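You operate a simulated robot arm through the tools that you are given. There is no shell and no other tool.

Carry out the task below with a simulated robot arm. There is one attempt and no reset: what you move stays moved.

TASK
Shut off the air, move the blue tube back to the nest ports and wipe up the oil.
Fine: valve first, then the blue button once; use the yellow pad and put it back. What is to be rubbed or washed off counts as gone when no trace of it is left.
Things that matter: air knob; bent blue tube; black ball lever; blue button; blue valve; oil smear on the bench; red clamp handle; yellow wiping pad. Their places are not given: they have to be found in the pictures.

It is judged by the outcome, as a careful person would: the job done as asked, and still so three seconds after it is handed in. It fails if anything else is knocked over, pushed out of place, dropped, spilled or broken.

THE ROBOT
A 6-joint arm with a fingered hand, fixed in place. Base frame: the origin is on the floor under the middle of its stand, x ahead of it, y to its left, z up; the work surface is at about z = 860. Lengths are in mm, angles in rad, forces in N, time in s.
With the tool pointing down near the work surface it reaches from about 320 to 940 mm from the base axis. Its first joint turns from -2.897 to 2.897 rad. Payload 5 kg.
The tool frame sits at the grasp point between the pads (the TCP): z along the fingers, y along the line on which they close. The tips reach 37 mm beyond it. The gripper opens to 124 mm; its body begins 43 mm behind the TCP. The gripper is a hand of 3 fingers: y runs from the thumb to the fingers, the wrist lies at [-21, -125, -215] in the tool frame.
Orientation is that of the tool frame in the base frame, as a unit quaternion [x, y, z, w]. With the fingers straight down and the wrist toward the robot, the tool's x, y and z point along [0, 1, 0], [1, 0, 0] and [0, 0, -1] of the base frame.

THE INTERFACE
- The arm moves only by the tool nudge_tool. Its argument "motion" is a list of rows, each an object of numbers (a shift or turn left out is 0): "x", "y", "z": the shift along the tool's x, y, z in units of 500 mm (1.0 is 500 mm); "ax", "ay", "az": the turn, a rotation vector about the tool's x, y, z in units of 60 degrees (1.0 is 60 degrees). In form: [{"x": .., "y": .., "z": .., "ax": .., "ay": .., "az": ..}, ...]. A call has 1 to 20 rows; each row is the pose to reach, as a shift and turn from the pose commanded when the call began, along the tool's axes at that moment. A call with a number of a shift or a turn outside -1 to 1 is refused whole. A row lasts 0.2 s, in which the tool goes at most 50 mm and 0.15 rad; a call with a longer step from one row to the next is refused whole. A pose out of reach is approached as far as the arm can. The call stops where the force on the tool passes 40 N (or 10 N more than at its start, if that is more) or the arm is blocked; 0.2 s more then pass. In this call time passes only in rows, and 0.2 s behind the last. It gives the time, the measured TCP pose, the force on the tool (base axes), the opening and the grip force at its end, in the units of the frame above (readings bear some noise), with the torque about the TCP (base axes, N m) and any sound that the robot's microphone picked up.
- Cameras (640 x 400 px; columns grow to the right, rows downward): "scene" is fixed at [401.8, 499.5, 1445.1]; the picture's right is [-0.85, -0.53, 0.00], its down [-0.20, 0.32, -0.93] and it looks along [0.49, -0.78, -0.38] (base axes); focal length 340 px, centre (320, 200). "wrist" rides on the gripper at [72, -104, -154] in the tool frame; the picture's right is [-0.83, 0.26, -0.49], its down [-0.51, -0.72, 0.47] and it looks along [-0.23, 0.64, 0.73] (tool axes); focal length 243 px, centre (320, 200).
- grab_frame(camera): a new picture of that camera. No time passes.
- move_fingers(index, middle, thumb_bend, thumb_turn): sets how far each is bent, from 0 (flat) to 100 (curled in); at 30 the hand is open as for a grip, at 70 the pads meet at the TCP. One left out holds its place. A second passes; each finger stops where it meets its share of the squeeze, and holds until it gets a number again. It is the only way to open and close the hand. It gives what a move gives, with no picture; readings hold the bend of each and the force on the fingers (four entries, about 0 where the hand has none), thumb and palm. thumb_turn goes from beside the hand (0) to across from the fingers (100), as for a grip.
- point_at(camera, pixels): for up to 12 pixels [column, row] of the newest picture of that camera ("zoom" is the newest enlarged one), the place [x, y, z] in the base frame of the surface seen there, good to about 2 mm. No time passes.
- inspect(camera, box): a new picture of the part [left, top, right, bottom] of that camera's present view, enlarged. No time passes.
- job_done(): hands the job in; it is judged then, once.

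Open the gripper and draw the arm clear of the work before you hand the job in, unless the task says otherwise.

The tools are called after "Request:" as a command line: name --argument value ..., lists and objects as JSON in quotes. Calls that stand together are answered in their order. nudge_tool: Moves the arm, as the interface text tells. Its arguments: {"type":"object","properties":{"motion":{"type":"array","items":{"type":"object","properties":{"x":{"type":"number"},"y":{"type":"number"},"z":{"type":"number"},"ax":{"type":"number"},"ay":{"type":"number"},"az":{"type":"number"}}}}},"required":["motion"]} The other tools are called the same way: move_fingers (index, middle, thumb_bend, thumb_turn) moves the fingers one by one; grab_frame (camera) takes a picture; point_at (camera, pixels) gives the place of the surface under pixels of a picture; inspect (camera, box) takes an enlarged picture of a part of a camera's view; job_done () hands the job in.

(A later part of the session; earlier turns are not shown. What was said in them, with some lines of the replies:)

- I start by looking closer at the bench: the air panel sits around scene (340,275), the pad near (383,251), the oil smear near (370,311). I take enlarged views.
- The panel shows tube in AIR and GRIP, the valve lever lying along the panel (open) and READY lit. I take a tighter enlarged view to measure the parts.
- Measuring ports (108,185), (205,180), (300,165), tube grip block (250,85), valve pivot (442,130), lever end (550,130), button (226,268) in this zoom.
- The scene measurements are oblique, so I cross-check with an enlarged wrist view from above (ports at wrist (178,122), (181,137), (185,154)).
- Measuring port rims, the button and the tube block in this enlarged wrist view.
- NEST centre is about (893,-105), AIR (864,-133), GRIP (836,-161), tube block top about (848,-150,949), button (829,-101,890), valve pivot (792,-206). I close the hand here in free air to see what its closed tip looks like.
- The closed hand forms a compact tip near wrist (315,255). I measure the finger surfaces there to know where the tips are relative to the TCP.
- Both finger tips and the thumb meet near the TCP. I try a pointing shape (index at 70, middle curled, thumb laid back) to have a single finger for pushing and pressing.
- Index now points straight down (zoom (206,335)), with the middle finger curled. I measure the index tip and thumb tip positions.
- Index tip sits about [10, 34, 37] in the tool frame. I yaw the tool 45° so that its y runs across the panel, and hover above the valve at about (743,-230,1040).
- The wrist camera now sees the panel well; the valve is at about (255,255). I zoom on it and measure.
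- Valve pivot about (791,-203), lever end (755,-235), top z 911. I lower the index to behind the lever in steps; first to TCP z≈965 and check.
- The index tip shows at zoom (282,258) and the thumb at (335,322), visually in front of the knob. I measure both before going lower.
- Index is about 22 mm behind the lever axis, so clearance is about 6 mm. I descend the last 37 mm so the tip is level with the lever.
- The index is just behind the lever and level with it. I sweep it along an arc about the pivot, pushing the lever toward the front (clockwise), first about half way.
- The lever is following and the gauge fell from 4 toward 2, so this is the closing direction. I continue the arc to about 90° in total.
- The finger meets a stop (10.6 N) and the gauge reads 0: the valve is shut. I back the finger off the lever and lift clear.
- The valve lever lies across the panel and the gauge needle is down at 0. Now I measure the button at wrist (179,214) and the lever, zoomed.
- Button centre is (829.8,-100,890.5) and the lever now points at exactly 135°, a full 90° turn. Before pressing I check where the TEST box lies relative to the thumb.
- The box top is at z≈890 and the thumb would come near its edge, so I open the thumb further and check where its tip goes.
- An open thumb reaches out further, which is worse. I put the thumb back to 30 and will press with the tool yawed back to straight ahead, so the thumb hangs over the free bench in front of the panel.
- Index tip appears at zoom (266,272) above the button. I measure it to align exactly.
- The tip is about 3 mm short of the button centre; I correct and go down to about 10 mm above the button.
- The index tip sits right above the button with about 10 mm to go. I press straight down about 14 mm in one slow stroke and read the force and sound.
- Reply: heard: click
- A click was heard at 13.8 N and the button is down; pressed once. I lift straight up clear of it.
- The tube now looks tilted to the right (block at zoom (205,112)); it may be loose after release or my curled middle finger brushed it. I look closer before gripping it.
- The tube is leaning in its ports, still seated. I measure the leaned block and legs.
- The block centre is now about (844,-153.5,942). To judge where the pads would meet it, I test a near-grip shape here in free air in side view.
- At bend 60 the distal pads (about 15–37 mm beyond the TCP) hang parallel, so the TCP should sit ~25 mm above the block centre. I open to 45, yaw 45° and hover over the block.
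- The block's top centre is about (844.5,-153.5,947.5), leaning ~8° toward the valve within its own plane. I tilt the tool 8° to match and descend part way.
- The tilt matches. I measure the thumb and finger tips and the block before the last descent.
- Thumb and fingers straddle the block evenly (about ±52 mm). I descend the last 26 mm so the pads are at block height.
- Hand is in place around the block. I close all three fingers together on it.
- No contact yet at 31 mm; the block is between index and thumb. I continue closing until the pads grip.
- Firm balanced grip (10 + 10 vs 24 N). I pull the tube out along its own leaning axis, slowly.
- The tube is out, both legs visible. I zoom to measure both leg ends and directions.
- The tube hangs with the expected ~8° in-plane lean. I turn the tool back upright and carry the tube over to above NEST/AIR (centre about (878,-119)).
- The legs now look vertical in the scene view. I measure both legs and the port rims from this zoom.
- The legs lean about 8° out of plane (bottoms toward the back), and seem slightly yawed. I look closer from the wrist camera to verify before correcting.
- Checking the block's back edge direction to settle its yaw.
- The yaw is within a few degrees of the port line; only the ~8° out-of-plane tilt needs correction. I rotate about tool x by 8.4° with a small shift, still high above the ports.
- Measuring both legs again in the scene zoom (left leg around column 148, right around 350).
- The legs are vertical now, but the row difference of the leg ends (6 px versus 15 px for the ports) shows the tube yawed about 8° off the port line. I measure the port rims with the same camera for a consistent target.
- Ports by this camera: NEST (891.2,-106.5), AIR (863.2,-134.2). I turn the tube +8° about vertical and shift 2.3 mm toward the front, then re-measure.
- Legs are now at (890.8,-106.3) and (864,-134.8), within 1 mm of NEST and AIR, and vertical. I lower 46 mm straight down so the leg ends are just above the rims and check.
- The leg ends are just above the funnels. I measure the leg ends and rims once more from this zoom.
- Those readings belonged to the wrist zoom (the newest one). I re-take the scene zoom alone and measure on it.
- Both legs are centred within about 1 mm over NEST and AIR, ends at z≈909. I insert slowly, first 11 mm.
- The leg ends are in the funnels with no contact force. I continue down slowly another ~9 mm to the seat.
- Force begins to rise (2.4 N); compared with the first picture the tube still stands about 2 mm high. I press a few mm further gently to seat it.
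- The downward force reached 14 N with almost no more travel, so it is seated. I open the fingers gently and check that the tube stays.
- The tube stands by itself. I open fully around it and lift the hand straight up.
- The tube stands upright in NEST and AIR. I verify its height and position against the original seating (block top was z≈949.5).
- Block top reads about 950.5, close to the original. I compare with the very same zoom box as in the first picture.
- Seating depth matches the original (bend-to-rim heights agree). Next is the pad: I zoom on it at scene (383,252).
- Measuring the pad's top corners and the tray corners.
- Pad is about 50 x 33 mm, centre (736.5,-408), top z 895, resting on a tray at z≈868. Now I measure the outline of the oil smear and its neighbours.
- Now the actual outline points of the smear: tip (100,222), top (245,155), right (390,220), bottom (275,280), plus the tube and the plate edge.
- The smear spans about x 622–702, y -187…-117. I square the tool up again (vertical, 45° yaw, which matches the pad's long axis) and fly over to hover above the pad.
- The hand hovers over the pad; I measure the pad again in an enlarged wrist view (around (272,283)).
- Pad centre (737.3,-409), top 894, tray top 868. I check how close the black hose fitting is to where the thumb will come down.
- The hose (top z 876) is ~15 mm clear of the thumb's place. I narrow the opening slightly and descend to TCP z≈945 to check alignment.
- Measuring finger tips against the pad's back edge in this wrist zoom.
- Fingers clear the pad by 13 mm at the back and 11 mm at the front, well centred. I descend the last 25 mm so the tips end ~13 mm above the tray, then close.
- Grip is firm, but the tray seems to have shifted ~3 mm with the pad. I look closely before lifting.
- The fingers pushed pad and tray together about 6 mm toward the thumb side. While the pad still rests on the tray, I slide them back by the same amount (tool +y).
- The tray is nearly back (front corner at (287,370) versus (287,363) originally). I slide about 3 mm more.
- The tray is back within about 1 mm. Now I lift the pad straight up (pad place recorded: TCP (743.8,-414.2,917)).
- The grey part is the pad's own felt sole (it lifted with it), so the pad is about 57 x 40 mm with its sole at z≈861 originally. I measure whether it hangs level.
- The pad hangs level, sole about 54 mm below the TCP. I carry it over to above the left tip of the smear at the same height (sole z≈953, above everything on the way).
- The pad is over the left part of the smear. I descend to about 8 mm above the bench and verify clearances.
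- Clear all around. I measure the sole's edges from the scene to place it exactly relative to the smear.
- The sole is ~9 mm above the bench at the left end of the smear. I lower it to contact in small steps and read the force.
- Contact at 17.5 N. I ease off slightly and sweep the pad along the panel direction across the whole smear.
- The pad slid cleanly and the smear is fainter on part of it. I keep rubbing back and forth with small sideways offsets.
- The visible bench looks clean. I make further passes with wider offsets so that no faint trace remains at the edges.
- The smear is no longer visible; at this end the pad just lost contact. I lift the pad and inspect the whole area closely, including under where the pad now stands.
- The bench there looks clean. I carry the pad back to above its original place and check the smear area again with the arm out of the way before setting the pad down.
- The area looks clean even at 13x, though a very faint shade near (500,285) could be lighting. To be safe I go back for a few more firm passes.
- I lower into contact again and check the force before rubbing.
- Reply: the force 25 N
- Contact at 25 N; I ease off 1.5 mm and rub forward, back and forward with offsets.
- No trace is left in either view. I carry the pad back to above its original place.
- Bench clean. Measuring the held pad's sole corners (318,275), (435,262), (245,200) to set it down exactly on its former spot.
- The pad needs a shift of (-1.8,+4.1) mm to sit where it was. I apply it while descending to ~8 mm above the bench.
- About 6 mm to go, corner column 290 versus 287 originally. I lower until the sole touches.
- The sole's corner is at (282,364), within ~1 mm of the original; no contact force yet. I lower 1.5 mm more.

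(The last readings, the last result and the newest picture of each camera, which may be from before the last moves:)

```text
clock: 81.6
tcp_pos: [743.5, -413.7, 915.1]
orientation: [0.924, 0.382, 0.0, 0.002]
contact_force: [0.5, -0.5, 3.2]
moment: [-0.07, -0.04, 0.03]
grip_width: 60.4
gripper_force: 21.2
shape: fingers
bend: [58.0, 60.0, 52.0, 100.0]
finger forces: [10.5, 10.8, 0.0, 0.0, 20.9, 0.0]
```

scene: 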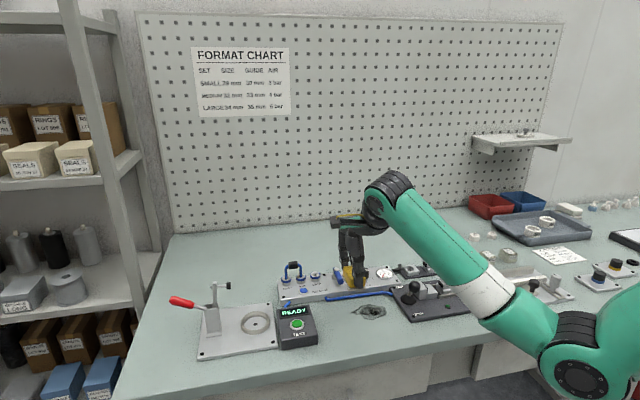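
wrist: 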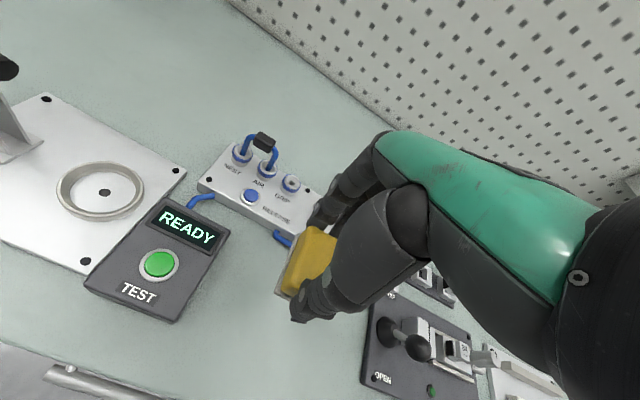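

The pad rests on the bench (3.2 N). I open all fingers together.

Request:
move_fingers --index 46 --middle 46 --thumb_bend 40

Request:
inspect --camera "scene" --box '[359, 235, 407, 265]'

Request:
inspect --camera "wrist" --box '[240, 160, 400, 280]'

```text
clock: 82.6
tcp_pos: [741.9, -414.0, 913.6]
orientation: [0.924, 0.383, 0.0, 0.001]
contact_force: [0.3, -0.1, 0.3]
moment: [-0.01, 0.0, 0.01]
grip_width: 88.9
gripper_force: 0.1
shape: fingers
bend: [46.0, 46.0, 40.0, 99.0]
finger forces: [0.0, 0.0, 0.0, 0.1, 0.0, 0.1]
```

```text
13.33 times, centred on (383, 250) of scene
```

zoom: 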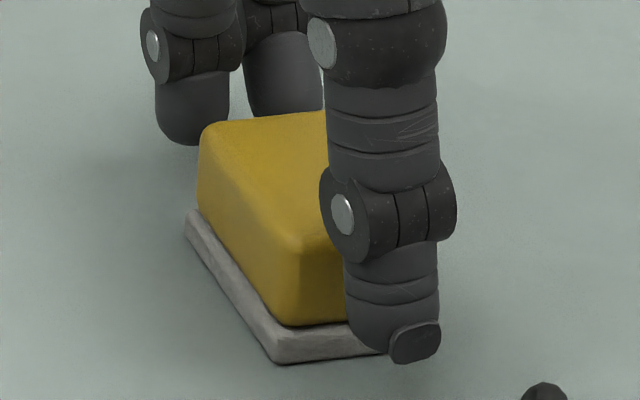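

```text
3.33 times, centred on (320, 220) of wrist
```

zoom: 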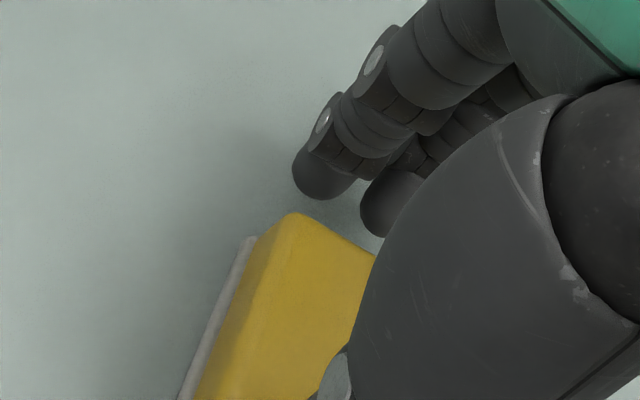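

The pad is released and stands free. I lift the hand straight up, clear of the work.

Request:
nudge_tool --motion '[{"z": -0.03}, {"z": -0.08}, {"z": -0.16}, {"z": -0.25}, {"z": -0.34}, {"z": -0.42}, {"z": -0.5}]'

Request:
grab_frame --camera "scene"

Request:
inspect --camera "scene" --box '[359, 235, 407, 265]'

Request:
inspect --camera "scene" --box '[260, 235, 420, 335]'

```text
clock: 84.2
tcp_pos: [741.5, -411.9, 1162.8]
orientation: [0.924, 0.383, 0.0, 0.0]
contact_force: [0.9, -0.5, 0.4]
moment: [-0.02, -0.01, -0.01]
grip_width: 88.5
gripper_force: 0.0
shape: fingers
bend: [46.0, 46.0, 40.0, 99.0]
finger forces: [0.0, 0.0, 0.0, 0.0, 0.0, 0.1]
```

```text
taken
```

scene: 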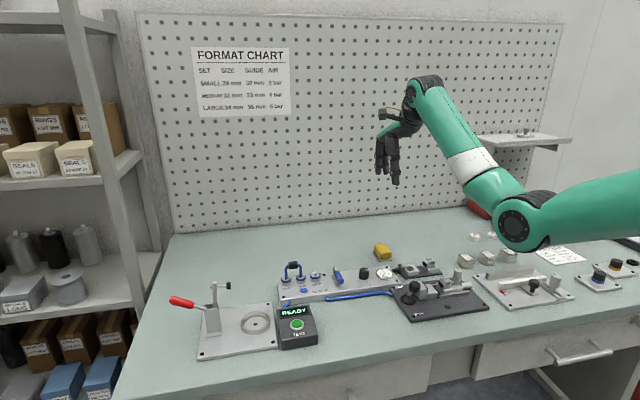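

```text
13.33 times, centred on (383, 250) of scene
```

zoom: 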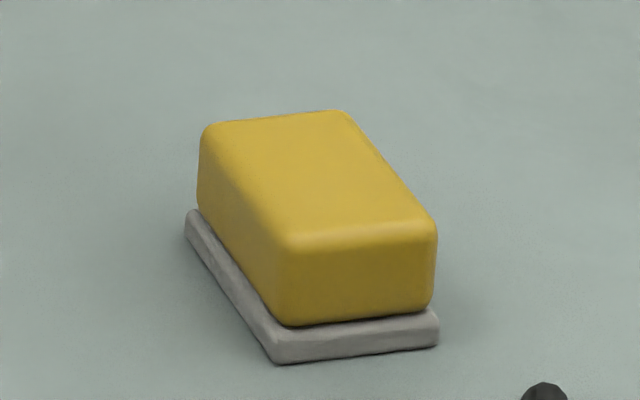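

```text
4.00 times, centred on (340, 285) of scene
```

zoom: 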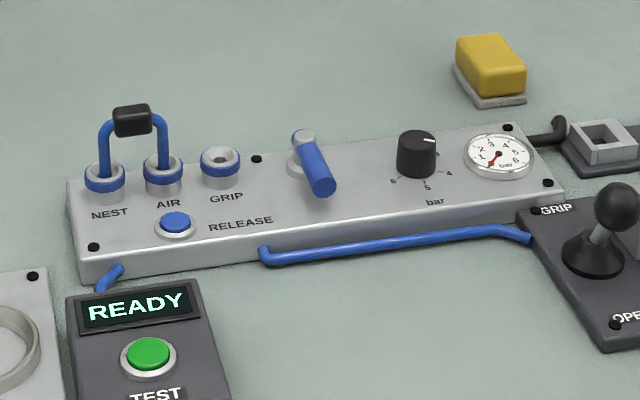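

Everything is in place: pad back, valve across, gauge at 0, tube in NEST/AIR. One last close look at the smear area, the tube and the valve with the arm away.

Request:
inspect --camera "scene" --box '[342, 290, 406, 330]'

Request:
inspect --camera "scene" --box '[275, 250, 339, 290]'

Request:
grab_frame --camera "wrist"

```text
10.00 times, centred on (374, 310) of scene
```

zoom: 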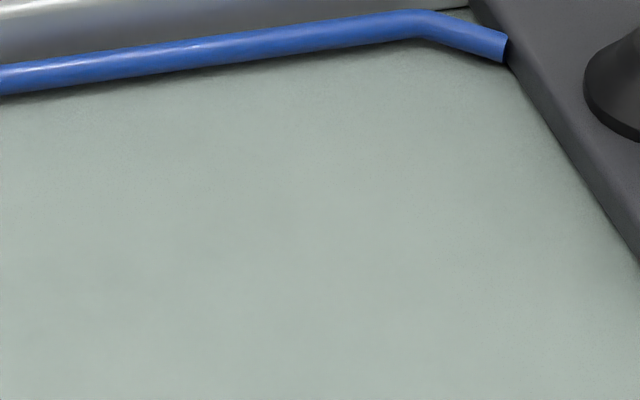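

```text
10.00 times, centred on (307, 270) of scene
```

zoom: 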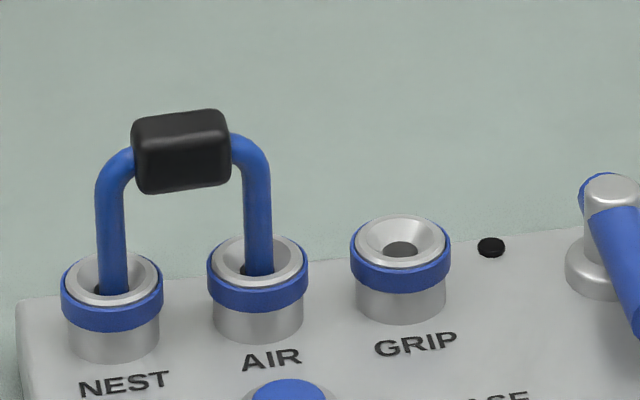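

```text
taken
```

wrist: 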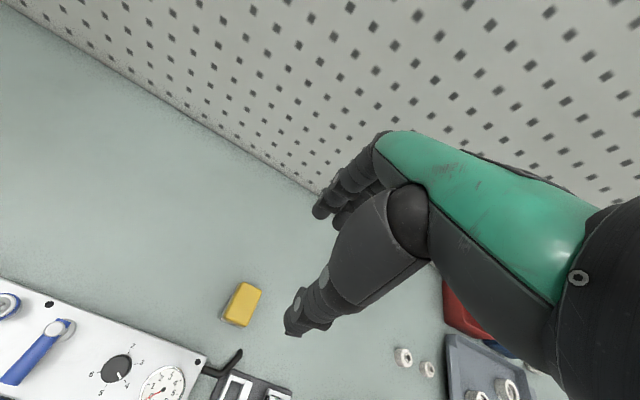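

The bench is clean, the tube is seated upright in NEST and AIR, the valve is shut, the pad is back, and the hand is open and clear. I hand the job in.

Request:
job_done

```text
The job is handed in.
```

The job is done and handed in; I don't have the judge's verdict.

- **Air:** I turned the blue valve a full 90° to its stop, and the gauge dropped to 0. The air knob was not touched.
- **Blue button:** I pressed it once after shutting the valve and heard one click.
- **Blue tube:** It is out of AIR/GRIP and seated upright in NEST and AIR, at about the same depth as before. It was leaning in its ports after the button press. My curled middle finger probably brushed it, but it stayed in place and straightened when moved.
- **Oil:** I wiped the smear with the yellow pad over several passes. No trace shows in close-up pictures of the bench.
- **Yellow pad:** It is back within about 2 mm of where it started. I first pushed it about 6 mm while gripping it, then slid it back before lifting.

The black ball lever and red clamp handle were not touched. The hand is open and lifted clear of the work.
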